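You operate a simulated robot arm through the tools that you are given. There is no shell and no other tool.

Carry out the task below with a simulated two-armed robot. There is one attempt and no reset: what you move stays moved.

## Task
Pick up the incubator bottle marked "603" from the top of the grey cart with one hand, pass it to the other hand and put it on the top of the warm box. Set down upright: incubator bottle.

It is judged by the outcome, as a careful person would: the job done as asked, and still so three seconds after it is handed in. It fails if anything else is knocked over, pushed out of place, dropped, spilled or broken.

## Robot
Two 7-joint arms with three-finger grippers on one trunk, on a base that moves. Base frame: it is fixed to the floor where the robot stands at the start and does not move with it; the origin is under the middle of the robot, x ahead of it, y to its left, z up. Readings come in mm, rad, newtons and seconds.
The left shoulder is at the start at [30, 124, 1087], the right one opposite. With the tool pointing down near the work surface each hand reaches from about 100 to 780 mm from the robot's upright axis, wherever it stands, measured 20 degrees to its own side. Places, roughly: top of the warm box (26x22 cm) [-780, 260, 1140]. Payload 2.2 kg a hand.
The TCP of each hand is the grasp point between the finger pads, 28 mm short of the fingertips. In the tool frame z runs along the fingers and y along their closing line. The gripper opens to 102 mm; its body begins 71 mm behind the TCP.
Orientation is that of the tool frame in the base frame, as a unit quaternion [x, y, z, w]. With the fingers straight down and closing along the base's y, the tool's x points along the base's -x, its y along +y and its z along -z.

## Interface
- The arms move only by the tool drive_tool. It takes "left_commands", "right_commands" or both (then of equal length, played together; a hand with none holds still); each is a list of rows, each a list of 6 numbers: the shift along the tool's x, y, z in mm, then the turn, a rotation vector about the tool's x, y, z in rad. In form: [[tx, ty, tz, rx, ry, rz], ...]. A call has 1 to 20 rows; each row shifts and turns the commanded pose from where the row before left it, along the tool's axes as they then stand. "left_hand" and "right_hand" are, for a hand that has rows, the finger opening in mm, from 0 to 102, set as the call begins (left out, the last holds). Each row takes 0.2 s and may step no farther than 50 mm and 0.15 rad from the row before; otherwise, or with a gripper value out of range, the whole call is refused. A pose out of reach is approached as far as the arm can. The call stops where the force on the tool passes 40 N (or 10 N more than at its start, if that is more) or the arm is blocked; 0.2 s more then pass. Each finger travels about 143.6 mm/s and halts on what it meets, pressing with about 43 N; the grip force reading is that of the motor and also rises with nothing between the fingers. The clock runs only during rows and for 0.2 s after the last one: add rows that do not move to give the fingers time. It gives the time, the measured TCP pose, the force on the tool (base axes), the opening and the grip force at its end, in the units of the frame above (readings bear some noise), with the torque about the TCP (base axes, N m) and any sound that the robot's microphone picked up.
- Cameras (640 x 400 px; columns grow to the right, rows downward): "scene" is now at [6, 44.6, 1781.1]; the picture's right is [0.80, -0.60, -0.00], its down [-0.56, -0.75, -0.36] and it looks along [0.22, 0.29, -0.93] (base axes); focal length 214 px, centre (320, 200). "left" rides on the left gripper at [72, 38, -86] in its tool frame; the picture's right is [-0.46, 0.89, 0.00], its down [-0.60, -0.32, -0.73] and it looks along [-0.65, -0.34, 0.68] (tool axes); focal length 256 px, centre (320, 200). "right" rides on the right gripper at [69, 44, -86] in its tool frame; the picture's right is [-0.53, 0.85, 0.00], its down [-0.58, -0.36, -0.73] and it looks along [-0.62, -0.39, 0.68] (tool axes); focal length 256 px, centre (320, 200). There is no depth. A picture from a camera that has moved, and an enlarged one, comes with that camera's place and axes in the base frame and with its lens.
- capture(camera): a new picture of that camera. It takes no simulated time.
- slide_trunk(by): moves the trunk up (or, below 0, down) by that many mm; the arms and the scene camera ride with it, the base frame stays. It gives what a move gives, with no picture.
- roll_base(legs): drives the robot by 1 to 6 legs, each [ahead, left, turn to the left] in mm, mm and rad, along the robot's own axes; the way and the turn of a leg run together, so that a leg with both is an arc; at most 1500 mm and 3.142 rad a leg. The arms and the cameras ride along, it lands a little off, and it stops where it bumps. It gives what a move gives.
- aim_head(pan, tilt): turns the head with the scene camera to pan (to the left, within 2.496 rad either way) and tilt (down, from -0.506 to 1.204), counted from straight ahead of the robot. It gives what a move gives.
- close_up(camera, box): a new picture of the part [left, top, right, bottom] of that camera's present view, enlarged. It takes no simulated time.
- finish_job(): hands the job in; it is judged then, once.

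Nothing tells you exact positions but the pictures and the camera data. Unless the task says otherwise, let go and move clear before handing in.

The tools are called after "Emit:" by a JSON object that holds its "fn" and its "kwargs". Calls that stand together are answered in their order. drive_tool: Moves the arms, as the interface text tells. Its arguments: {"type":"object","properties":{"left_commands":{"type":"array"},"left_hand":{"type":"number"},"right_commands":{"type":"array"},"right_hand":{"type":"number"}},"required":[]} The other tools are called the same way: slide_trunk (by) moves the trunk up or down; roll_base (legs) drives the base; aim_head (pan, tilt) turns the head that bears the scene camera; capture (camera) takes a picture; close_up (camera, box) takes an enlarged picture of a part of a camera's view; finish_job () hands the job in.

At the start:

```text
time_s: 0.0
left_tcp_pos: [560.2, -102.3, 1411.5]
left_tool_rot: [0.001, 1.0, 0.0, 0.0]
left_wrist_force: [1.1, 0.3, 0.0]
left_torque: [-0.01, 0.01, 0.0]
left_finger_gap: 102.0
left_finger_force: 0.1
right_tcp_pos: [328.1, -369.5, 1461.8]
right_tool_rot: [0.0, 1.0, 0.0, 0.0]
right_wrist_force: [-0.1, 0.2, -0.3]
right_torque: [-0.02, 0.0, 0.0]
right_finger_gap: 101.9
right_finger_force: 0.0
trunk travel left (down, up): [-329.0, 211.0]
robot x, y, heading: [-2.0, -0.8, -0.0]
head pan, tilt (commanded): [0.929, 1.201]
```

scene: 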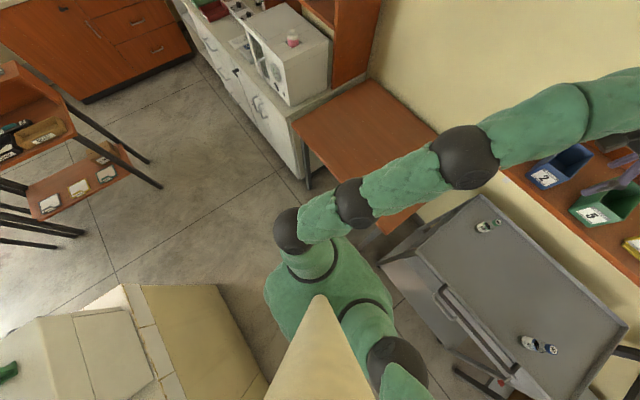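
right: 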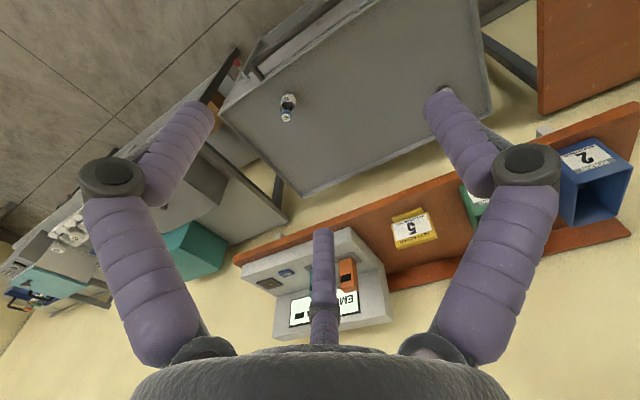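
left: 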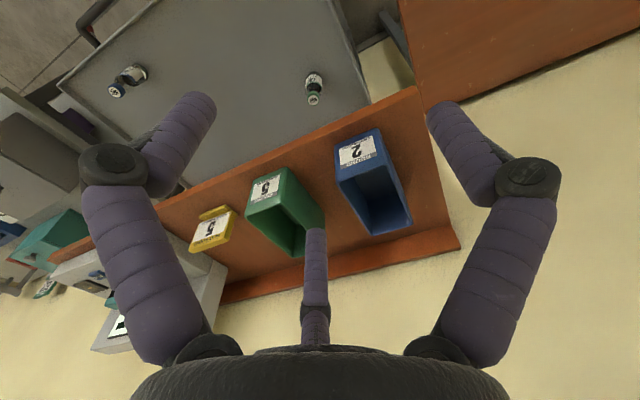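

I see a grey cart ahead-left of the robot with bottles on its top and, far behind to the left, a white box (probably the warm box) with a pink bottle on it. I'll look closer to find the bottle marked "603".

Emit:
{"fn": "close_up", "kwargs": {"camera": "scene", "box": [440, 190, 600, 390]}}

Emit:
{"fn": "close_up", "kwargs": {"camera": "left", "box": [90, 40, 350, 130]}}

Emit:
{"fn": "close_up", "kwargs": {"camera": "scene", "box": [200, 0, 360, 120]}}

```text
2.00 times, centred on (520, 290) of scene
camera zoom: at [6.0, 44.6, 1781.1], right [0.8, -0.6, 0.0], down [-0.56, -0.75, -0.36], along [0.22, 0.29, -0.93], focal length 429 px, centre (-80, 20)
```

zoom: 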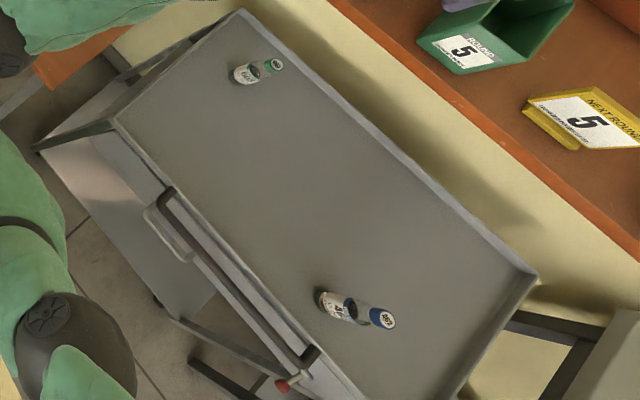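

```text
2.46 times, centred on (220, 85) of left
camera zoom: at [488.6, -63.5, 1497.5], right [0.46, 0.89, 0.0], down [0.6, -0.32, 0.73], along [0.65, -0.34, -0.68], focal length 630 px, centre (566, 483)
```

zoom: 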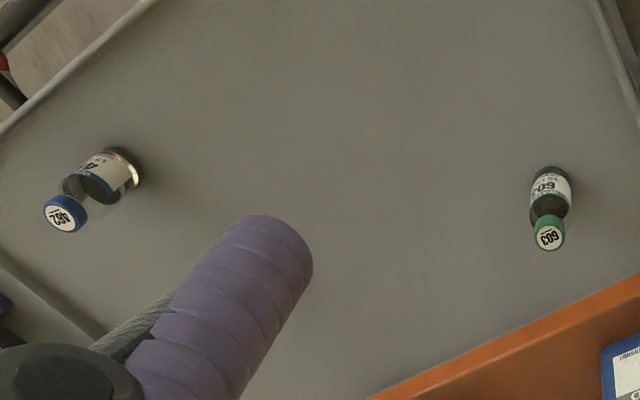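

```text
3.33 times, centred on (280, 60) of scene
camera zoom: at [6.0, 44.6, 1781.1], right [0.8, -0.6, 0.0], down [-0.56, -0.75, -0.36], along [0.22, 0.29, -0.93], focal length 715 px, centre (453, 667)
```

zoom: 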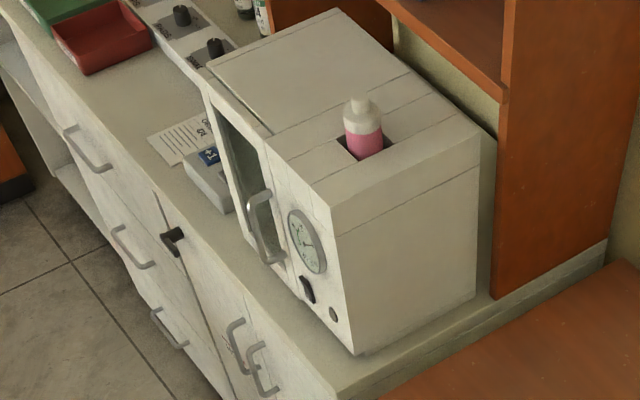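

The 603 bottle (green cap) stands at the left part of the cart, at about [715, -200], its top near z≈940 mm. Next I'll look at the warm box behind the robot, and at the cart and shelf surroundings.

Emit:
{"fn": "aim_head", "kwargs": {"pan": 2.49, "tilt": 0.75}}

Emit:
{"fn": "capture", "kwargs": {"camera": "scene"}}

Emit:
{"fn": "aim_head", "kwargs": {"pan": -0.2, "tilt": 0.7}}

Emit:
{"fn": "capture", "kwargs": {"camera": "scene"}}

```text
time_s: 1.6
left_tcp_pos: [560.7, -102.1, 1410.9]
left_tool_rot: [0.0, 1.0, 0.0, 0.0]
left_wrist_force: [0.1, -0.3, 0.1]
left_torque: [-0.02, -0.02, 0.01]
left_finger_gap: 102.3
left_finger_force: 0.1
right_tcp_pos: [328.2, -369.2, 1462.6]
right_tool_rot: [0.0, 1.0, 0.0, 0.001]
right_wrist_force: [-0.1, -0.4, -0.7]
right_torque: [-0.01, 0.0, 0.0]
right_finger_gap: 102.0
right_finger_force: 0.1
trunk travel left (down, up): [-329.0, 211.0]
robot x, y, heading: [0.4, 0.9, 0.002]
head pan, tilt (commanded): [2.491, 0.75]
```

```text
taken
camera scene: at [-93.4, 50.1, 1812.8], right [0.61, 0.8, 0.0], down [0.54, -0.41, -0.73], along [-0.58, 0.44, -0.68], focal length 214 px, centre (320, 200)
```

scene: 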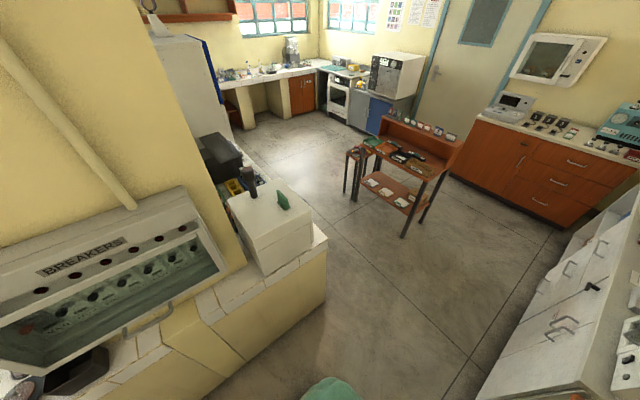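

```text
time_s: 4.0
left_tcp_pos: [560.7, -102.5, 1411.4]
left_tool_rot: [-0.001, 1.0, 0.0, 0.0]
left_wrist_force: [0.8, -0.3, 0.5]
left_torque: [0.02, 0.02, 0.0]
left_finger_gap: 101.7
left_finger_force: 0.1
right_tcp_pos: [327.8, -369.2, 1463.0]
right_tool_rot: [-0.001, 1.0, 0.0, -0.001]
right_wrist_force: [-0.8, -0.6, -0.8]
right_torque: [0.04, 0.01, 0.0]
right_finger_gap: 102.2
right_finger_force: 0.1
trunk travel left (down, up): [-329.0, 211.0]
robot x, y, heading: [-6.0, 0.7, -0.002]
head pan, tilt (commanded): [-0.201, 0.7]
```

```text
taken
camera scene: at [55.7, -17.1, 1817.0], right [-0.2, -0.98, 0.0], down [-0.63, 0.13, -0.76], along [0.75, -0.15, -0.64], focal length 214 px, centre (320, 200)
```

scene: 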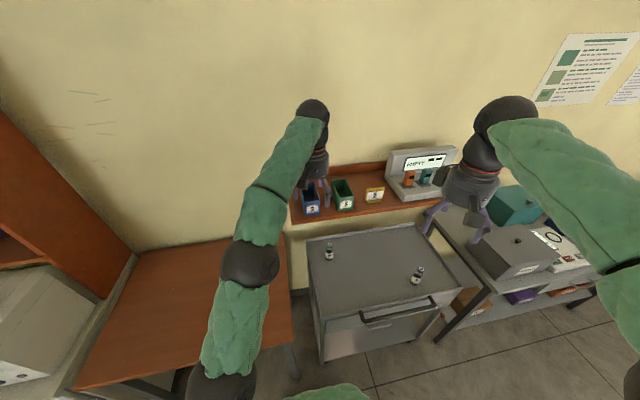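

The warm box is the white box on the counter behind-left of the robot, and something green stands on it. I'll take close-ups of the cart now, then of the box.

Emit:
{"fn": "close_up", "kwargs": {"camera": "scene", "box": [280, 150, 480, 330]}}

Emit:
{"fn": "aim_head", "kwargs": {"pan": 2.49, "tilt": 0.75}}

Emit:
{"fn": "close_up", "kwargs": {"camera": "scene", "box": [180, 130, 340, 300]}}

Emit:
{"fn": "close_up", "kwargs": {"camera": "scene", "box": [0, 180, 340, 400]}}

```text
2.22 times, centred on (380, 240) of scene
camera zoom: at [55.7, -17.1, 1817.0], right [-0.2, -0.98, 0.0], down [-0.63, 0.13, -0.76], along [0.75, -0.15, -0.64], focal length 477 px, centre (187, 111)
```

zoom: 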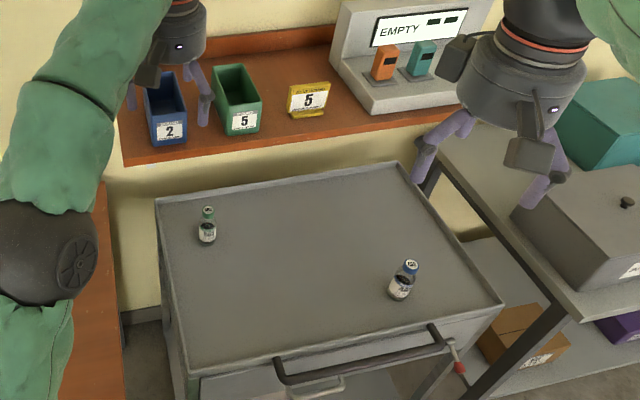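

```text
time_s: 6.4
left_tcp_pos: [561.0, -102.8, 1412.2]
left_tool_rot: [0.0, 1.0, 0.0, -0.001]
left_wrist_force: [-0.4, 0.5, 0.1]
left_torque: [-0.01, 0.0, -0.01]
left_finger_gap: 101.9
left_finger_force: 0.0
right_tcp_pos: [327.7, -369.0, 1462.8]
right_tool_rot: [-0.001, 1.0, 0.0, 0.0]
right_wrist_force: [0.5, -0.7, -0.6]
right_torque: [0.0, 0.05, -0.01]
right_finger_gap: 101.9
right_finger_force: 0.0
trunk travel left (down, up): [-329.0, 211.0]
robot x, y, heading: [-1.4, 0.4, -0.002]
head pan, tilt (commanded): [2.491, 0.75]
```

```text
2.35 times, centred on (260, 215) of scene
camera zoom: at [-93.4, 50.1, 1812.8], right [0.61, 0.8, 0.0], down [0.54, -0.41, -0.73], along [-0.58, 0.44, -0.68], focal length 505 px, centre (461, 165)
```

zoom: 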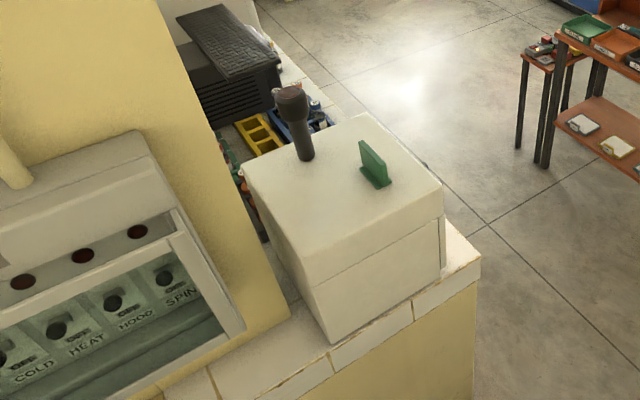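

```text
1.82 times, centred on (170, 290) of scene
camera zoom: at [-93.4, 50.1, 1812.8], right [0.61, 0.8, 0.0], down [0.54, -0.41, -0.73], along [-0.58, 0.44, -0.68], focal length 390 px, centre (593, 36)
```

zoom: 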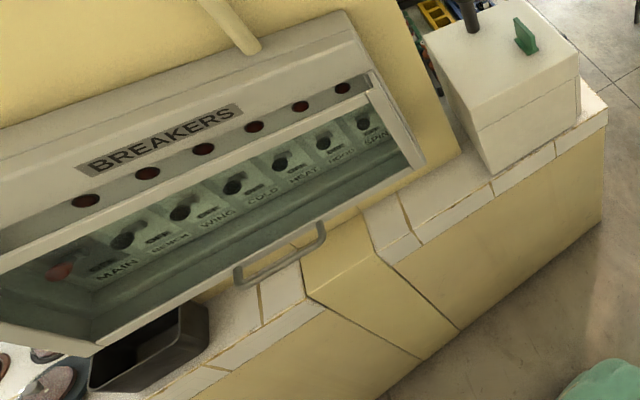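

The bottle stands under an overhanging shelf (front edge near x≈655, z≈1200), so I need a tilted approach from the robot side rather than straight down. First I'll draw the left hand back to clear the way, and close its fingers partway to see how they move.

Emit:
{"fn": "drive_tool", "kwargs": {"left_commands": [[26, 31, 7, 0, 0, 0], [26, 31, 7, 0, 0, 0], [26, 31, 7, 0, 0, 0], [26, 31, 7, 0, 0, 0], [26, 31, 7, 0, 0, 0], [26, 31, 7, 0, 0, 0], [26, 31, 7, 0, 0, 0], [26, 31, 7, 0, 0, 0]], "left_hand": 35}}

Emit:
{"fn": "capture", "kwargs": {"camera": "left"}}

Emit:
{"fn": "aim_head", "kwargs": {"pan": 0.3, "tilt": 0.7}}

Emit:
{"fn": "capture", "kwargs": {"camera": "scene"}}

```text
time_s: 8.2
left_tcp_pos: [352.0, 149.8, 1357.4]
left_tool_rot: [0.0, 1.0, -0.001, 0.001]
left_wrist_force: [-0.1, -0.4, 0.3]
left_torque: [-0.04, -0.02, 0.01]
left_finger_gap: 35.0
left_finger_force: 0.1
right_tcp_pos: [325.7, -369.3, 1463.4]
right_tool_rot: [0.0, 1.0, -0.001, 0.001]
right_wrist_force: [-0.3, 0.2, 0.1]
right_torque: [-0.01, -0.03, -0.01]
right_finger_gap: 102.1
right_finger_force: 0.1
trunk travel left (down, up): [-329.0, 211.0]
robot x, y, heading: [-0.8, -1.3, -0.003]
head pan, tilt (commanded): [2.491, 0.75]
```

```text
taken
camera left: at [280.0, 187.9, 1442.8], right [0.47, 0.89, 0.0], down [0.6, -0.32, 0.73], along [0.65, -0.34, -0.68], focal length 256 px, centre (320, 200)
```

left: 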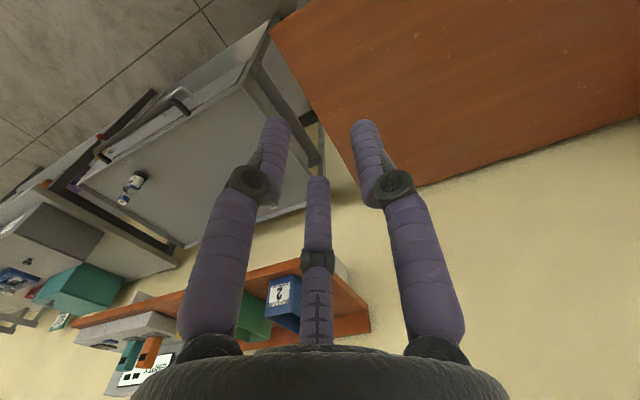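

```text
time_s: 10.3
left_tcp_pos: [354.3, 147.4, 1357.6]
left_tool_rot: [0.0, 1.0, 0.001, 0.0]
left_wrist_force: [-0.4, -0.1, -0.2]
left_torque: [0.0, 0.0, -0.03]
left_finger_gap: 35.0
left_finger_force: 0.1
right_tcp_pos: [327.2, -369.9, 1462.0]
right_tool_rot: [0.0, 1.0, 0.0, 0.0]
right_wrist_force: [-0.1, -0.7, 0.0]
right_torque: [0.01, 0.03, -0.02]
right_finger_gap: 101.9
right_finger_force: 0.1
trunk travel left (down, up): [-329.0, 211.0]
robot x, y, heading: [0.5, 1.0, -0.005]
head pan, tilt (commanded): [0.3, 0.7]
```

```text
taken
camera scene: at [53.5, 25.1, 1817.0], right [0.3, -0.96, 0.0], down [-0.62, -0.19, -0.76], along [0.73, 0.23, -0.64], focal length 214 px, centre (320, 200)
```

scene: 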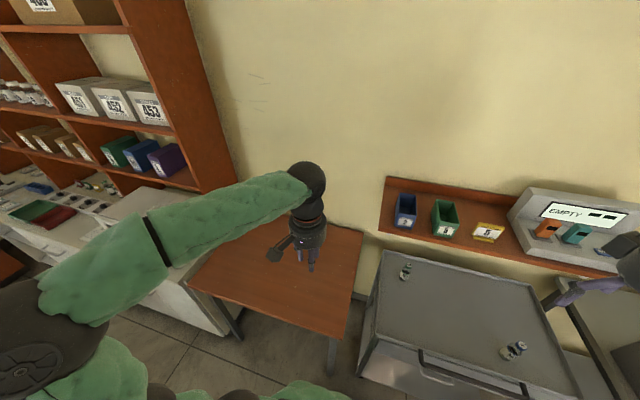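

The fingers close concentrically, so I plan to grip the bottle's middle with the right hand, tilted about 35° below horizontal. The left hand can later take it by the cap from above. I'll bring the right hand down in front of the cart, tilted, to get a close view of the bottle.

Emit:
{"fn": "close_up", "kwargs": {"camera": "scene", "box": [240, 150, 360, 280]}}

Emit:
{"fn": "drive_tool", "kwargs": {"right_commands": [[-11.3, 18.8, 40, 0, 0, 0], [-11.3, 18.8, 40, 0, 0, 0], [-11.3, 18.8, 40, 0, 0, 0], [-11.3, 18.8, 40, 0, 0, 0], [-11.3, 18.8, 40, 0, 0, 0], [-11.3, 18.8, 40, 0, 0, 0], [-11.3, 18.8, 40, 0, 0, 0], [-11.3, 18.8, 40, 0, 0, 0], [-11.3, 18.8, 40, 0, 0, 0]]}}

Emit:
{"fn": "drive_tool", "kwargs": {"right_commands": [[0, 0, 0, 0, -0.137, 0], [0, 0, 0, 0, -0.137, 0], [0, 0, 0, 0, -0.137, 0], [0, 0, 0, 0, -0.137, 0], [0, 0, 0, 0, -0.137, 0], [0, 0, 0, 0, -0.137, 0], [0, 0, 0, 0, -0.137, 0]]}}

Emit:
{"fn": "aim_head", "kwargs": {"pan": -0.2, "tilt": 0.8}}

Emit:
{"fn": "capture", "kwargs": {"camera": "scene"}}

Emit:
{"fn": "capture", "kwargs": {"camera": "right"}}

```text
3.08 times, centred on (300, 215) of scene
camera zoom: at [53.5, 25.1, 1817.0], right [0.3, -0.96, 0.0], down [-0.62, -0.19, -0.76], along [0.73, 0.23, -0.64], focal length 660 px, centre (382, 154)
```

zoom: 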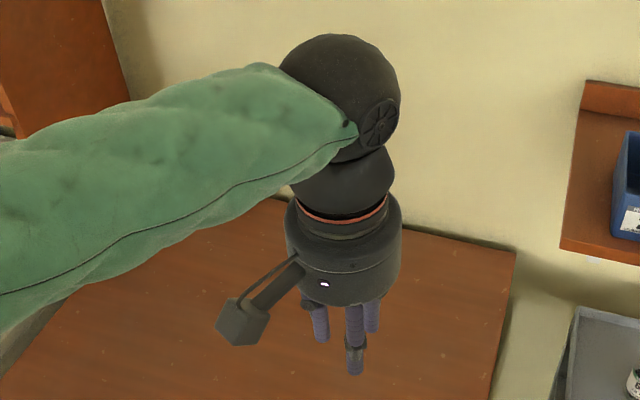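

```text
time_s: 12.3
left_tcp_pos: [355.7, 148.4, 1356.8]
left_tool_rot: [0.0, 1.0, 0.0, -0.001]
left_wrist_force: [-0.2, -0.6, -0.1]
left_torque: [-0.07, 0.02, 0.01]
left_finger_gap: 34.9
left_finger_force: 0.0
right_tcp_pos: [431.3, -198.4, 1101.9]
right_tool_rot: [0.002, 1.0, -0.001, 0.0]
right_wrist_force: [-0.4, -0.7, -0.5]
right_torque: [0.02, 0.04, -0.02]
right_finger_gap: 101.9
right_finger_force: 0.0
trunk travel left (down, up): [-329.0, 211.0]
robot x, y, heading: [-2.4, 0.4, 0.002]
head pan, tilt (commanded): [0.3, 0.7]
```

```text
time_s: 13.9
left_tcp_pos: [355.3, 146.9, 1356.9]
left_tool_rot: [0.0, 1.0, 0.001, 0.0]
left_wrist_force: [0.5, -0.2, 0.2]
left_torque: [0.0, 0.04, -0.01]
left_finger_gap: 35.0
left_finger_force: 0.0
right_tcp_pos: [428.2, -207.1, 1099.8]
right_tool_rot: [0.005, 0.907, -0.014, 0.421]
right_wrist_force: [-0.2, -0.2, -0.6]
right_torque: [0.01, -0.03, -0.04]
right_finger_gap: 101.9
right_finger_force: 0.1
right hand out of reach, approached as far as the arm can: row 7
trunk travel left (down, up): [-329.0, 211.0]
robot x, y, heading: [-1.6, -1.5, -0.002]
head pan, tilt (commanded): [0.3, 0.7]
```

```text
time_s: 14.8
left_tcp_pos: [353.7, 148.6, 1357.3]
left_tool_rot: [0.001, 1.0, 0.0, 0.0]
left_wrist_force: [0.2, -0.6, 1.0]
left_torque: [-0.02, 0.0, 0.03]
left_finger_gap: 35.0
left_finger_force: 0.0
right_tcp_pos: [428.2, -207.2, 1100.2]
right_tool_rot: [0.005, 0.907, -0.014, 0.421]
right_wrist_force: [-0.6, 0.2, -0.3]
right_torque: [-0.03, -0.03, -0.04]
right_finger_gap: 101.9
right_finger_force: 0.0
trunk travel left (down, up): [-329.0, 211.0]
robot x, y, heading: [0.0, 2.1, -0.005]
head pan, tilt (commanded): [-0.201, 0.799]
```

```text
taken
camera scene: at [51.7, -16.0, 1808.8], right [-0.2, -0.98, 0.0], down [-0.7, 0.14, -0.7], along [0.68, -0.14, -0.72], focal length 214 px, centre (320, 200)
```

scene: 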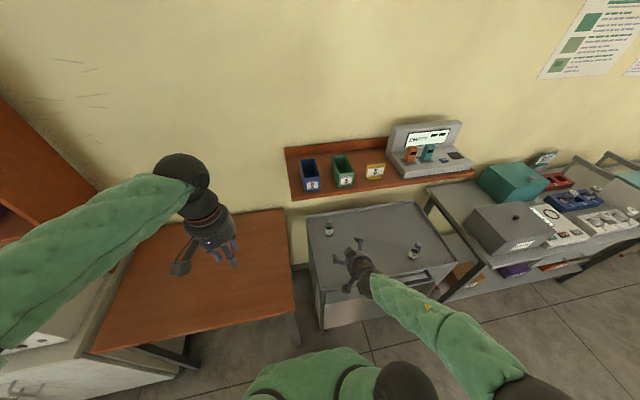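

```text
taken
camera right: at [318.3, -161.0, 1101.2], right [0.36, 0.85, 0.39], down [-0.19, -0.34, 0.92], along [0.91, -0.41, 0.04], focal length 256 px, centre (320, 200)
```

right: 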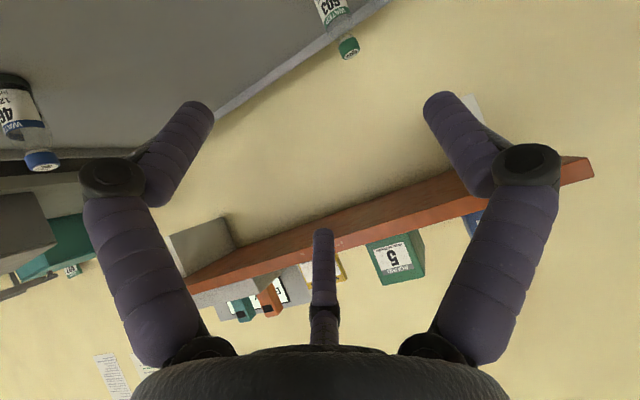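

The right hand now points forward and down, just short of the last row's tilt because of an arm limit near the body. Moving it forward toward the bottle should free that; I'll then view the bottle up close.

Emit:
{"fn": "drive_tool", "kwargs": {"right_commands": [[9.4, 0, 43.2, 0, 0, 0], [9.4, 0, 43.2, 0, 0, 0], [9.4, 0, 43.2, 0, 0, 0], [0, 0, 0, 0, 0, 0]]}}

Emit:
{"fn": "capture", "kwargs": {"camera": "right"}}

Emit:
{"fn": "capture", "kwargs": {"camera": "scene"}}

```text
time_s: 15.8
left_tcp_pos: [352.8, 147.7, 1358.0]
left_tool_rot: [0.0, 1.0, 0.0, 0.001]
left_wrist_force: [-0.9, 0.0, 0.4]
left_torque: [0.0, -0.02, -0.01]
left_finger_gap: 34.7
left_finger_force: 0.1
right_tcp_pos: [507.0, -208.5, 994.1]
right_tool_rot: [0.006, 0.907, -0.017, 0.421]
right_wrist_force: [-0.4, 0.5, -0.1]
right_torque: [0.02, 0.01, 0.0]
right_finger_gap: 102.3
right_finger_force: 0.1
trunk travel left (down, up): [-329.0, 211.0]
robot x, y, heading: [-4.9, 2.6, -0.004]
head pan, tilt (commanded): [-0.201, 0.799]
```

```text
taken
camera right: at [398.1, -162.1, 995.3], right [0.37, 0.85, 0.39], down [-0.19, -0.34, 0.92], along [0.91, -0.41, 0.04], focal length 256 px, centre (320, 200)
```

right: 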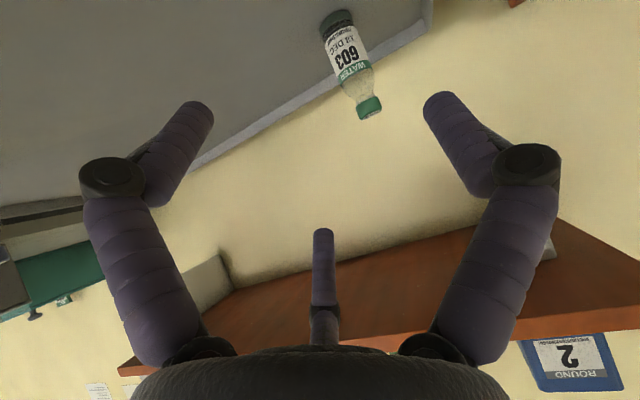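

```text
taken
camera scene: at [49.7, -15.9, 1808.9], right [-0.2, -0.98, 0.0], down [-0.7, 0.14, -0.7], along [0.68, -0.14, -0.72], focal length 214 px, centre (320, 200)
```

scene: 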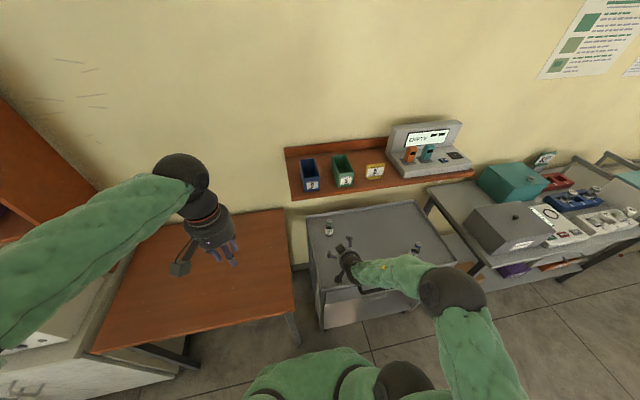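

The side view shows the "603" bottle clearly: green cap, tapered neck, label on the body. I'll take a close-up to measure it precisely.

Emit:
{"fn": "close_up", "kwargs": {"camera": "right", "box": [280, 0, 440, 130]}}

Emit:
{"fn": "close_up", "kwargs": {"camera": "scene", "box": [280, 180, 440, 310]}}

```text
3.08 times, centred on (360, 65) of right
camera zoom: at [398.1, -162.1, 995.3], right [0.37, 0.85, 0.39], down [-0.19, -0.34, 0.92], along [0.91, -0.41, 0.04], focal length 788 px, centre (197, 615)
```

zoom: 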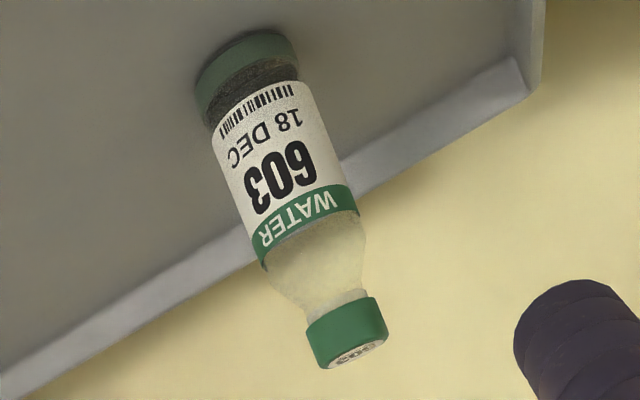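

```text
3.08 times, centred on (360, 245) of scene
camera zoom: at [49.7, -15.9, 1808.9], right [-0.2, -0.98, 0.0], down [-0.7, 0.14, -0.7], along [0.68, -0.14, -0.72], focal length 660 px, centre (197, 62)
```

zoom: 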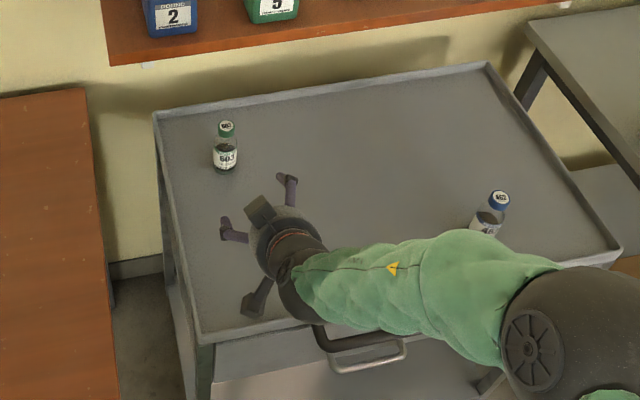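

Triangulating both views puts the bottle axis at about (725, -202), the cap top at z≈938 and the cart top at z≈820. So the bottle is about 118 mm tall, 42 mm across the body and 31 mm across the cap. A near-horizontal grip of the body looks best, so I'll roll the hand half a turn so its camera is on top and clears the cart.

Emit:
{"fn": "drive_tool", "kwargs": {"right_commands": [[0, 0, 0, 0, 0, 0.1496], [0, 0, 0, 0, 0, 0.1496], [0, 0, 0, 0, 0, 0.1496], [0, 0, 0, 0, 0, 0.1496], [0, 0, 0, 0, 0, 0.1496], [0, 0, 0, 0, 0, 0.1496], [0, 0, 0, 0, 0, 0.1496]], "right_hand": 80}}

```text
time_s: 17.4
left_tcp_pos: [352.7, 147.6, 1357.2]
left_tool_rot: [0.001, 1.0, -0.001, 0.0]
left_wrist_force: [0.1, 0.1, -0.3]
left_torque: [0.0, 0.02, -0.01]
left_finger_gap: 35.1
left_finger_force: 0.0
right_tcp_pos: [536.2, -189.6, 1052.8]
right_tool_rot: [0.424, 0.806, 0.172, 0.376]
right_wrist_force: [-0.5, -0.2, -0.4]
right_torque: [-0.02, -0.03, 0.01]
right_finger_gap: 80.0
right_finger_force: 0.0
right hand out of reach, approached as far as the arm can: row 4, 5, 6, 7
trunk travel left (down, up): [-329.0, 211.0]
robot x, y, heading: [-0.5, 1.7, 0.0]
head pan, tilt (commanded): [-0.201, 0.799]
```

Rolling that way hits an arm limit after about 55°. I'll roll back and try the other direction.

Emit:
{"fn": "drive_tool", "kwargs": {"right_commands": [[0, 0, 0, 0, 0, -0.14], [0, 0, 0, 0, 0, -0.14], [0, 0, 0, 0, 0, -0.14], [0, 0, 0, 0, 0, -0.14], [0, 0, 0, 0, 0, -0.14], [0, 0, 0, 0, 0, -0.14], [0, 0, 0, 0, 0, -0.14], [0, 0, 0, 0, 0, -0.14], [0, 0, 0, 0, 0, -0.14], [0, 0, 0, 0, 0, -0.14], [0, 0, 0, 0, 0, -0.14], [0, 0, 0, 0, 0, -0.14]]}}

```text
time_s: 20.0
left_tcp_pos: [353.2, 147.5, 1356.4]
left_tool_rot: [0.0, 1.0, 0.0, 0.0]
left_wrist_force: [-0.3, 0.9, -0.2]
left_torque: [-0.01, -0.02, -0.04]
left_finger_gap: 35.1
left_finger_force: 0.0
right_tcp_pos: [535.6, -190.1, 1053.2]
right_tool_rot: [-0.318, 0.849, -0.165, 0.388]
right_wrist_force: [0.2, 0.5, 0.3]
right_torque: [-0.03, 0.02, 0.02]
right_finger_gap: 80.1
right_finger_force: 0.0
trunk travel left (down, up): [-329.0, 211.0]
robot x, y, heading: [-2.8, 4.3, 0.001]
head pan, tilt (commanded): [-0.201, 0.799]
```

Emit:
{"fn": "drive_tool", "kwargs": {"right_commands": [[0, 0, 0, 0, 0, -0.14], [0, 0, 0, 0, 0, -0.14], [0, 0, 0, 0, 0, -0.14], [0, 0, 0, 0, 0, -0.14], [0, 0, 0, 0, 0, -0.14], [0, 0, 0, 0, 0, -0.14], [0, 0, 0, 0, 0, -0.14], [0, 0, 0, 0, 0, -0.14], [0, 0, 0, 0, 0, -0.14]]}}

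Emit:
{"fn": "capture", "kwargs": {"camera": "scene"}}

```text
time_s: 22.0
left_tcp_pos: [354.0, 147.0, 1357.6]
left_tool_rot: [0.0, 1.0, -0.001, 0.0]
left_wrist_force: [0.6, 0.3, -0.3]
left_torque: [-0.02, 0.01, 0.0]
left_finger_gap: 35.0
left_finger_force: 0.0
right_tcp_pos: [535.1, -189.7, 1052.4]
right_tool_rot: [0.757, -0.5, 0.361, -0.217]
right_wrist_force: [0.4, -0.2, -0.1]
right_torque: [-0.01, -0.01, -0.01]
right_finger_gap: 79.9
right_finger_force: 0.0
trunk travel left (down, up): [-329.0, 211.0]
robot x, y, heading: [-3.2, -1.6, -0.003]
head pan, tilt (commanded): [-0.201, 0.799]
```

```text
taken
camera scene: at [51.6, -16.1, 1808.8], right [-0.2, -0.98, 0.0], down [-0.7, 0.14, -0.7], along [0.68, -0.14, -0.72], focal length 214 px, centre (320, 200)
```

scene: 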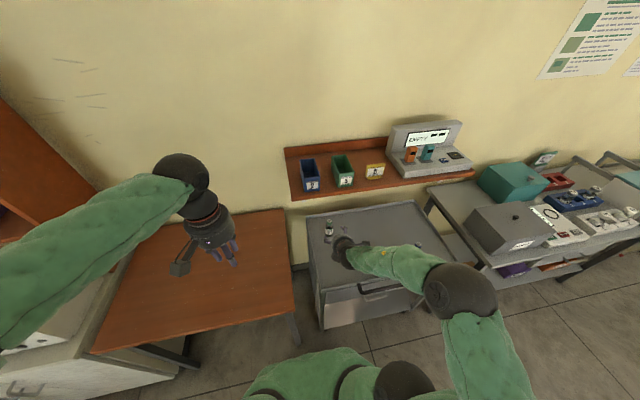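

The negative direction works. I'll finish the half roll.

Emit:
{"fn": "drive_tool", "kwargs": {"right_commands": [[0, 0, 0, 0, 0, -0.1456], [0, 0, 0, 0, 0, -0.1456], [0, 0, 0, 0, 0, -0.1456], [0, 0, 0, 0, 0, -0.1456], [0, 0, 0, 0, 0, -0.1456], [0, 0, 0, 0, 0, -0.1456], [0, 0, 0, 0, 0, -0.1456], [0, 0, 0, 0, 0, -0.1456]]}}

Emit:
{"fn": "capture", "kwargs": {"camera": "scene"}}

Emit:
{"fn": "capture", "kwargs": {"camera": "right"}}

```text
time_s: 23.8
left_tcp_pos: [353.7, 146.2, 1357.0]
left_tool_rot: [0.0, 1.0, -0.001, -0.001]
left_wrist_force: [0.4, -0.5, -0.5]
left_torque: [-0.03, 0.01, 0.0]
left_finger_gap: 35.1
left_finger_force: 0.0
right_tcp_pos: [534.9, -188.7, 1052.8]
right_tool_rot: [0.907, -0.001, 0.421, 0.018]
right_wrist_force: [-0.1, 0.5, -0.1]
right_torque: [0.02, -0.01, -0.01]
right_finger_gap: 80.0
right_finger_force: 0.0
trunk travel left (down, up): [-329.0, 211.0]
robot x, y, heading: [0.5, -2.4, 0.006]
head pan, tilt (commanded): [-0.201, 0.799]
```

```text
taken
camera scene: at [51.7, -16.1, 1808.8], right [-0.2, -0.98, 0.0], down [-0.7, 0.14, -0.7], along [0.68, -0.14, -0.72], focal length 214 px, centre (320, 200)
```

scene: 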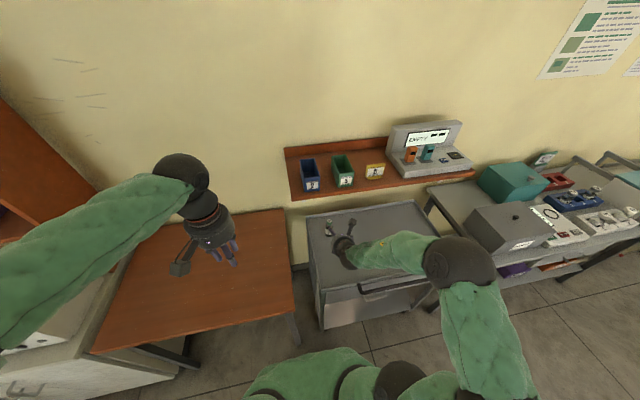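

```text
taken
camera right: at [513.8, -228.8, 1161.9], right [-0.36, -0.85, -0.38], down [-0.92, 0.38, 0.02], along [0.13, 0.36, -0.92], focal length 256 px, centre (320, 200)
```

right: 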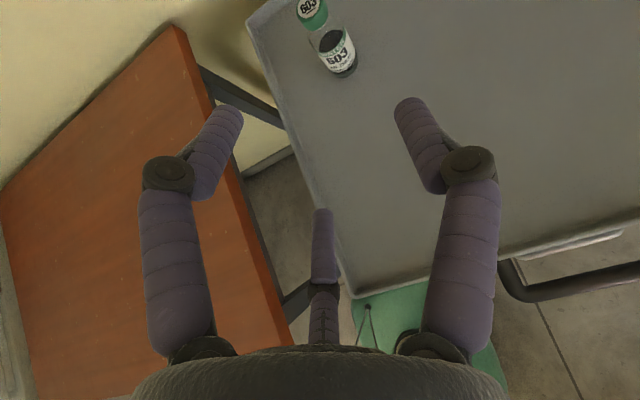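

The camera side is now up and the single finger is on the right. Next I'll advance to about 125 mm before the bottle and level the hand to about 10° below horizontal.

Emit:
{"fn": "drive_tool", "kwargs": {"right_commands": [[-11.5, -1.4, 38, 0, 0, 0], [-11.5, -1.4, 38, 0, 0, 0], [-11.5, -1.4, 38, 0, 0, 0], [0, 0, 0, 0, 0.132, 0], [0, 0, 0, 0, 0.132, 0], [0, 0, 0, 0, 0.132, 0], [0, 0, 0, 0, 0.131, 0], [0, 0, 0, 0, 0, 0]]}}

Emit:
{"fn": "capture", "kwargs": {"camera": "right"}}

Emit:
{"fn": "capture", "kwargs": {"camera": "scene"}}

```text
time_s: 25.6
left_tcp_pos: [354.0, 146.8, 1357.2]
left_tool_rot: [0.0, 1.0, 0.0, -0.001]
left_wrist_force: [0.2, -1.3, -0.1]
left_torque: [0.02, -0.01, 0.02]
left_finger_gap: 35.1
left_finger_force: 0.1
right_tcp_pos: [596.3, -73.2, 1019.7]
right_tool_rot: [0.769, -0.006, 0.639, 0.027]
right_wrist_force: [0.7, -0.3, -0.7]
right_torque: [0.04, -0.02, 0.02]
right_finger_gap: 79.6
right_finger_force: 0.0
right hand out of reach, approached as far as the arm can: row 4, 5, 6, 7
trunk travel left (down, up): [-329.0, 211.0]
robot x, y, heading: [-2.6, -2.3, 0.0]
head pan, tilt (commanded): [-0.201, 0.799]
```

```text
taken
camera right: at [522.1, -110.8, 1104.8], right [-0.14, -0.86, -0.5], down [-0.81, 0.38, -0.45], along [0.57, 0.34, -0.75], focal length 256 px, centre (320, 200)
```

right: 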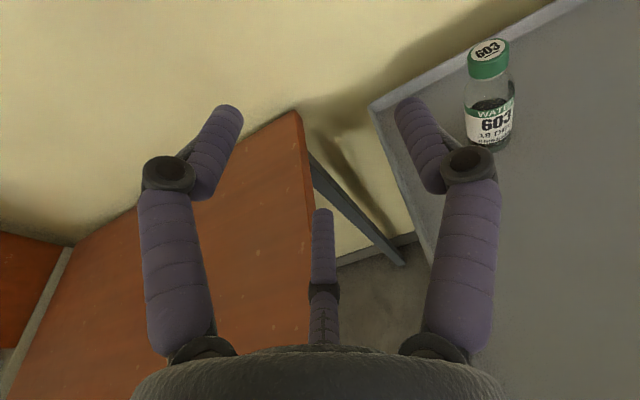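

```text
taken
camera scene: at [51.4, -17.1, 1808.8], right [-0.2, -0.98, 0.0], down [-0.7, 0.14, -0.7], along [0.68, -0.14, -0.72], focal length 214 px, centre (320, 200)
```

scene: 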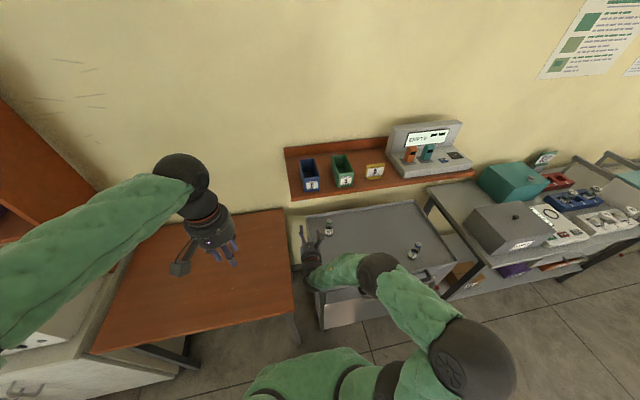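

The arm reached the tilt but drifted sideways, so a limit is in play. I'll look closer at the arm's posture before going on.

Emit:
{"fn": "close_up", "kwargs": {"camera": "scene", "box": [240, 190, 560, 400]}}

```text
1.90 times, centred on (400, 295) of scene
camera zoom: at [51.4, -17.1, 1808.8], right [-0.2, -0.98, 0.0], down [-0.7, 0.14, -0.7], along [0.68, -0.14, -0.72], focal length 408 px, centre (168, 19)
```

zoom: 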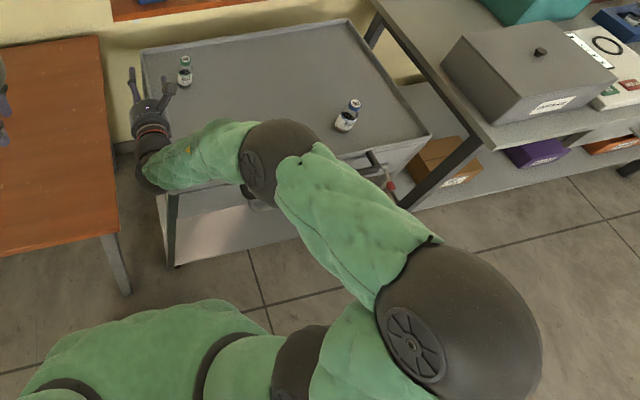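

The right elbow has swung forward and low, with the wrist bent near its limit, because the work is too close to the body. I'll back the base up about 130 mm and raise the trunk slightly so the arm can reach out more naturally.

Emit:
{"fn": "roll_base", "kwargs": {"legs": [[-130, 0, 0]]}}

Emit:
{"fn": "slide_trunk", "kwargs": {"by": 60}}

Emit:
{"fn": "capture", "kwargs": {"camera": "scene"}}

```text
time_s: 26.9
left_tcp_pos: [222.8, 148.0, 1357.1]
left_tool_rot: [0.001, 1.0, 0.001, 0.0]
left_wrist_force: [-0.8, -0.3, 0.8]
left_torque: [-0.01, -0.03, -0.02]
left_finger_gap: 34.8
left_finger_force: 0.1
right_tcp_pos: [465.1, -72.7, 1021.3]
right_tool_rot: [0.77, -0.005, 0.638, 0.027]
right_wrist_force: [-0.4, 0.1, -0.6]
right_torque: [0.02, -0.02, -0.01]
right_finger_gap: 79.9
right_finger_force: 0.0
trunk travel left (down, up): [-329.0, 211.0]
robot x, y, heading: [-129.7, 2.5, 0.001]
head pan, tilt (commanded): [-0.201, 0.799]
```

```text
time_s: 27.9
left_tcp_pos: [224.2, 148.0, 1416.3]
left_tool_rot: [-0.001, 1.0, 0.0, 0.0]
left_wrist_force: [-0.4, 0.1, 1.3]
left_torque: [0.02, -0.04, -0.01]
left_finger_gap: 35.1
left_finger_force: 0.1
right_tcp_pos: [466.6, -73.1, 1079.7]
right_tool_rot: [0.77, -0.004, 0.638, 0.026]
right_wrist_force: [-0.2, -0.2, -0.7]
right_torque: [0.02, 0.0, -0.01]
right_finger_gap: 80.0
right_finger_force: 0.0
trunk travel left (down, up): [-389.0, 151.0]
robot x, y, heading: [-130.7, 0.6, -0.004]
head pan, tilt (commanded): [-0.201, 0.799]
```

```text
taken
camera scene: at [-78.9, -16.0, 1868.7], right [-0.2, -0.98, 0.0], down [-0.7, 0.14, -0.7], along [0.68, -0.14, -0.72], focal length 214 px, centre (320, 200)
```

scene: 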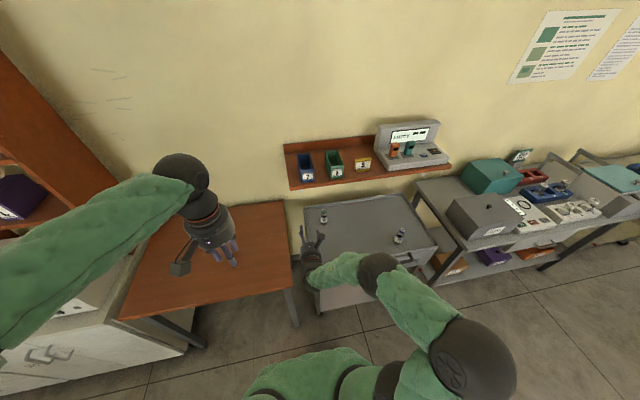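

Emit:
{"fn": "drive_tool", "kwargs": {"right_commands": [[-16.2, 23.9, 26.6, 0, 0, 0], [-16.2, 23.9, 26.6, 0, 0, 0], [-16.2, 23.9, 26.6, 0, 0, 0], [-16.2, 23.9, 26.6, 0, 0, 0], [-16.2, 23.9, 26.6, 0, 0, 0], [-16.2, 23.9, 26.6, 0, 0, 0]]}}

Emit:
{"fn": "capture", "kwargs": {"camera": "scene"}}

```text
time_s: 29.3
left_tcp_pos: [223.4, 146.2, 1416.7]
left_tool_rot: [0.0, 1.0, 0.0, -0.001]
left_wrist_force: [0.4, -0.7, 0.5]
left_torque: [0.01, 0.03, 0.02]
left_finger_gap: 35.0
left_finger_force: 0.0
right_tcp_pos: [465.6, -73.4, 1079.8]
right_tool_rot: [0.769, -0.006, 0.639, 0.027]
right_wrist_force: [0.6, 0.2, -0.5]
right_torque: [0.04, 0.0, -0.02]
right_finger_gap: 80.2
right_finger_force: 0.0
right hand out of reach, approached as far as the arm can: row 1, 2, 3, 4, 5, 6
trunk travel left (down, up): [-389.0, 151.0]
robot x, y, heading: [-128.5, 0.9, -0.0]
head pan, tilt (commanded): [-0.201, 0.799]
```

```text
taken
camera scene: at [-78.6, -16.0, 1868.8], right [-0.2, -0.98, 0.0], down [-0.7, 0.14, -0.7], along [0.68, -0.14, -0.72], focal length 214 px, centre (320, 200)
```

scene: 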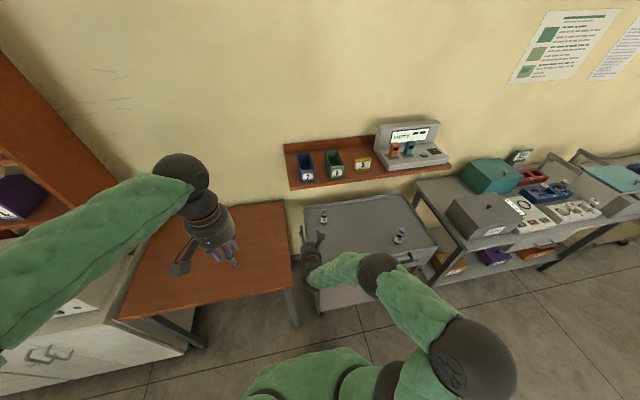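

The arm is pinned against a joint limit in this posture. Turning the hand to the left should relieve the wrist, so I'll try that first.

Emit:
{"fn": "drive_tool", "kwargs": {"right_commands": [[0, 0, 0, 0.12, 0, 0], [0, 0, 0, 0.12, 0, 0], [0, 0, 0, 0.12, 0, 0]]}}

```text
time_s: 30.1
left_tcp_pos: [222.7, 146.8, 1417.6]
left_tool_rot: [0.0, 1.0, -0.001, -0.001]
left_wrist_force: [0.3, 0.2, -0.5]
left_torque: [-0.01, -0.01, 0.01]
left_finger_gap: 35.0
left_finger_force: 0.2
right_tcp_pos: [465.4, -73.7, 1079.6]
right_tool_rot: [0.769, -0.005, 0.638, 0.027]
right_wrist_force: [-0.7, 0.6, -0.3]
right_torque: [0.0, 0.06, 0.0]
right_finger_gap: 79.9
right_finger_force: 0.0
right hand out of reach, approached as far as the arm can: row 1, 2, 3
trunk travel left (down, up): [-389.0, 151.0]
robot x, y, heading: [-130.2, -0.6, -0.001]
head pan, tilt (commanded): [-0.201, 0.799]
```

Emit:
{"fn": "drive_tool", "kwargs": {"right_commands": [[0, 0, 0, 0, -0.13, 0], [0, 0, 0, 0, -0.13, 0], [0, 0, 0, 0, -0.13, 0]]}}

```text
time_s: 30.9
left_tcp_pos: [224.6, 147.3, 1417.0]
left_tool_rot: [0.0, 1.0, 0.0, 0.0]
left_wrist_force: [0.5, 0.2, -0.6]
left_torque: [-0.04, 0.01, -0.02]
left_finger_gap: 34.9
left_finger_force: 0.1
right_tcp_pos: [467.3, -73.2, 1079.1]
right_tool_rot: [0.879, -0.011, 0.476, 0.026]
right_wrist_force: [0.2, -0.3, -1.3]
right_torque: [0.01, -0.01, 0.01]
right_finger_gap: 79.8
right_finger_force: 0.0
trunk travel left (down, up): [-389.0, 151.0]
robot x, y, heading: [-129.8, -1.5, -0.003]
head pan, tilt (commanded): [-0.201, 0.799]
```

That freed it. Now I'll move forward and right first, turn the hand about 17° left, and only then level it.

Emit:
{"fn": "drive_tool", "kwargs": {"right_commands": [[3.5, 26.6, 25.4, 0, 0, 0], [3.5, 26.6, 25.4, 0, 0, 0], [3.5, 26.6, 25.4, 0, 0, 0], [3.5, 26.6, 25.4, 0, 0, 0], [3.5, 26.6, 25.4, 0, 0, 0], [0, 0, 0, 0.0837, 0.0035, -0.0546], [0, 0, 0, 0.0837, 0.0035, -0.0546], [0, 0, 0, 0.0837, 0.0035, -0.0546]]}}

Emit:
{"fn": "capture", "kwargs": {"camera": "scene"}}

```text
time_s: 32.7
left_tcp_pos: [224.4, 147.6, 1416.9]
left_tool_rot: [0.0, 1.0, 0.0, 0.001]
left_wrist_force: [0.1, -0.3, -0.3]
left_torque: [0.01, -0.04, 0.0]
left_finger_gap: 34.9
left_finger_force: 0.0
right_tcp_pos: [579.3, -187.1, 1058.1]
right_tool_rot: [0.885, 0.069, 0.461, -0.005]
right_wrist_force: [-1.0, -0.2, -1.3]
right_torque: [0.02, -0.05, 0.0]
right_finger_gap: 79.7
right_finger_force: 0.2
right hand out of reach, approached as far as the arm can: row 6, 7, 8
trunk travel left (down, up): [-389.0, 151.0]
robot x, y, heading: [-127.5, -0.6, -0.003]
head pan, tilt (commanded): [-0.201, 0.799]
```

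```text
taken
camera scene: at [-78.4, -15.7, 1868.8], right [-0.2, -0.98, 0.0], down [-0.7, 0.14, -0.7], along [0.68, -0.14, -0.72], focal length 214 px, centre (320, 200)
```

scene: 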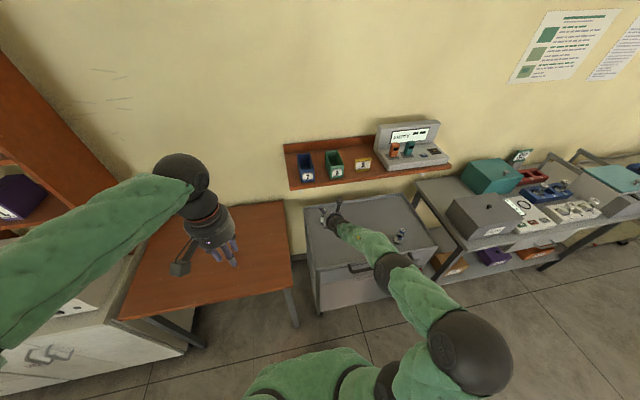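

The elbow hangs low with the forearm pointing up, which over-bends the wrist. Stretching the arm more will fix that, so I'll back the base up a bit further and reach forward.

Emit:
{"fn": "roll_base", "kwargs": {"legs": [[-90, 0, 0]]}}

Emit:
{"fn": "drive_tool", "kwargs": {"right_commands": [[5, 5, 40, 0, 0, 0], [5, 5, 40, 0, 0, 0], [0, 0, 0, 0.0837, 0.0035, -0.0546], [0, 0, 0, 0.0837, 0.0035, -0.0546], [0, 0, 0, 0.0837, 0.0035, -0.0546]]}}

Emit:
{"fn": "capture", "kwargs": {"camera": "scene"}}

```text
time_s: 33.8
left_tcp_pos: [133.4, 146.5, 1417.7]
left_tool_rot: [0.001, 1.0, 0.0, 0.001]
left_wrist_force: [-0.8, -0.7, -0.1]
left_torque: [-0.02, -0.07, 0.02]
left_finger_gap: 34.8
left_finger_force: 0.1
right_tcp_pos: [488.5, -187.2, 1059.6]
right_tool_rot: [0.884, 0.067, 0.463, -0.004]
right_wrist_force: [-1.1, -0.5, 0.6]
right_torque: [0.03, 0.0, -0.04]
right_finger_gap: 79.6
right_finger_force: 0.1
trunk travel left (down, up): [-389.0, 151.0]
robot x, y, heading: [-219.0, -1.2, -0.001]
head pan, tilt (commanded): [-0.201, 0.799]
```

```text
time_s: 35.0
left_tcp_pos: [134.7, 146.4, 1416.6]
left_tool_rot: [0.001, 1.0, 0.001, 0.0]
left_wrist_force: [-0.8, 0.0, 0.2]
left_torque: [-0.01, -0.02, -0.02]
left_finger_gap: 35.0
left_finger_force: 0.0
right_tcp_pos: [562.3, -191.6, 1022.7]
right_tool_rot: [0.866, 0.199, 0.452, -0.079]
right_wrist_force: [0.7, 0.0, -0.5]
right_torque: [0.02, -0.01, 0.02]
right_finger_gap: 80.2
right_finger_force: 0.1
trunk travel left (down, up): [-389.0, 151.0]
robot x, y, heading: [-216.6, 1.6, 0.003]
head pan, tilt (commanded): [-0.201, 0.799]
```

```text
taken
camera scene: at [-167.6, -16.4, 1868.8], right [-0.2, -0.98, 0.0], down [-0.7, 0.14, -0.7], along [0.68, -0.14, -0.72], focal length 214 px, centre (320, 200)
```

scene: 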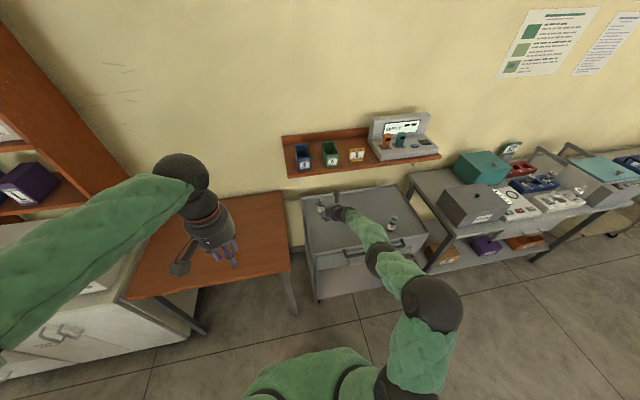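

Yaw now works (23° left, 35° down). I'll shift to the pre-grasp line and then level the hand.

Emit:
{"fn": "drive_tool", "kwargs": {"right_commands": [[-14.7, 20.2, 21.1, 0, 0, 0], [-14.7, 20.2, 21.1, 0, 0, 0], [-14.7, 20.2, 21.1, 0, 0, 0], [0, 0, 0, 0, 0.1, 0], [0, 0, 0, 0, 0.1, 0], [0, 0, 0, 0, 0.1, 0], [0, 0, 0, 0, 0.1, 0], [0, 0, 0, 0, 0, 0]]}}

Emit:
{"fn": "capture", "kwargs": {"camera": "scene"}}

Emit:
{"fn": "capture", "kwargs": {"camera": "right"}}

```text
time_s: 36.8
left_tcp_pos: [134.6, 147.2, 1416.9]
left_tool_rot: [0.001, 1.0, 0.0, 0.0]
left_wrist_force: [0.7, -0.5, -0.2]
left_torque: [-0.01, 0.0, -0.01]
left_finger_gap: 35.1
left_finger_force: 0.1
right_tcp_pos: [611.5, -238.7, 950.9]
right_tool_rot: [0.759, 0.177, 0.616, -0.115]
right_wrist_force: [-0.1, 0.1, 0.3]
right_torque: [0.01, -0.01, 0.01]
right_finger_gap: 80.1
right_finger_force: 0.0
trunk travel left (down, up): [-389.0, 151.0]
robot x, y, heading: [-221.5, -2.6, -0.002]
head pan, tilt (commanded): [-0.201, 0.799]
```

```text
taken
camera scene: at [-167.3, -16.0, 1868.8], right [-0.2, -0.98, 0.0], down [-0.7, 0.14, -0.7], along [0.68, -0.14, -0.72], focal length 214 px, centre (320, 200)
```

scene: 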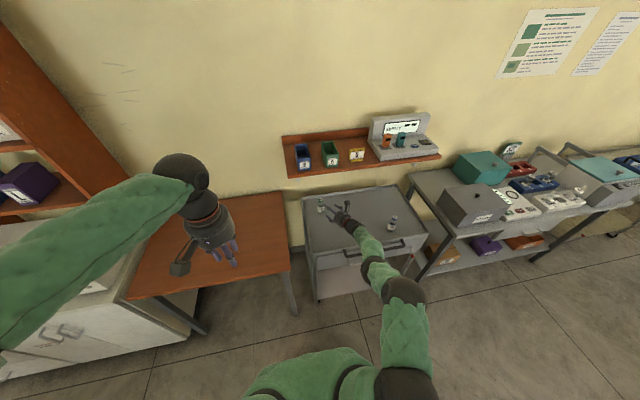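

```text
taken
camera right: at [564.7, -303.4, 1037.9], right [0.25, -0.84, -0.48], down [-0.91, -0.03, -0.42], along [0.34, 0.55, -0.77], focal length 256 px, centre (320, 200)
```

right: 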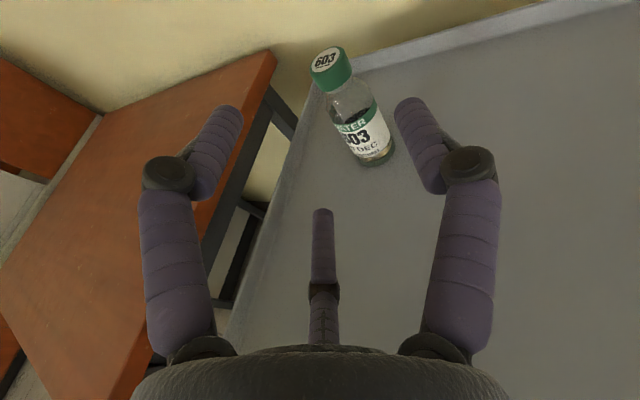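

The hand is levelled at pre-grasp, and this view again puts the bottle axis near (722, -201). I'll lower to grasp height (z≈882) and check alignment before advancing.

Emit:
{"fn": "drive_tool", "kwargs": {"right_commands": [[-22.2, -1.7, 6, 0, 0, 0], [-22.2, -1.7, 6, 0, 0, 0], [-22.2, -1.7, 6, 0, 0, 0], [0, 0, 0, 0, 0, 0]]}}

Emit:
{"fn": "capture", "kwargs": {"camera": "right"}}

Emit:
{"fn": "close_up", "kwargs": {"camera": "scene", "box": [290, 170, 450, 310]}}

```text
time_s: 37.8
left_tcp_pos: [135.7, 147.4, 1416.9]
left_tool_rot: [0.0, 1.0, 0.0, 0.0]
left_wrist_force: [-0.3, 0.3, -0.2]
left_torque: [0.01, -0.02, -0.01]
left_finger_gap: 34.8
left_finger_force: 0.1
right_tcp_pos: [614.7, -235.5, 881.3]
right_tool_rot: [0.759, 0.178, 0.616, -0.116]
right_wrist_force: [-0.7, -0.2, -0.2]
right_torque: [-0.02, 0.0, -0.02]
right_finger_gap: 79.8
right_finger_force: 0.0
trunk travel left (down, up): [-389.0, 151.0]
robot x, y, heading: [-217.4, -0.7, -0.002]
head pan, tilt (commanded): [-0.201, 0.799]
```

```text
taken
camera right: at [566.5, -300.5, 967.8], right [0.25, -0.84, -0.48], down [-0.91, -0.03, -0.42], along [0.34, 0.55, -0.77], focal length 256 px, centre (320, 200)
```

right: 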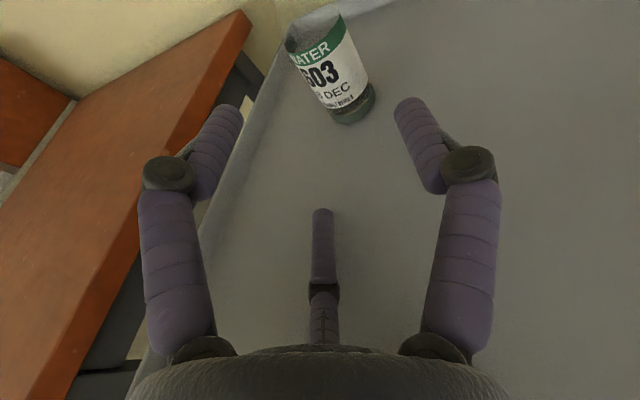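

```text
2.86 times, centred on (370, 240) of scene
camera zoom: at [-167.8, -16.1, 1868.8], right [-0.2, -0.98, 0.0], down [-0.7, 0.14, -0.7], along [0.68, -0.14, -0.72], focal length 613 px, centre (177, 86)
```

zoom: 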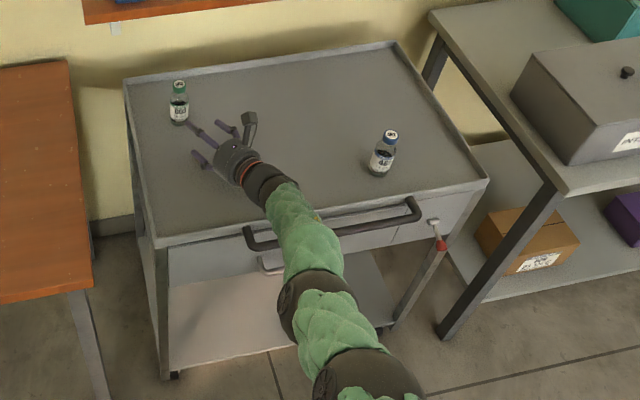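

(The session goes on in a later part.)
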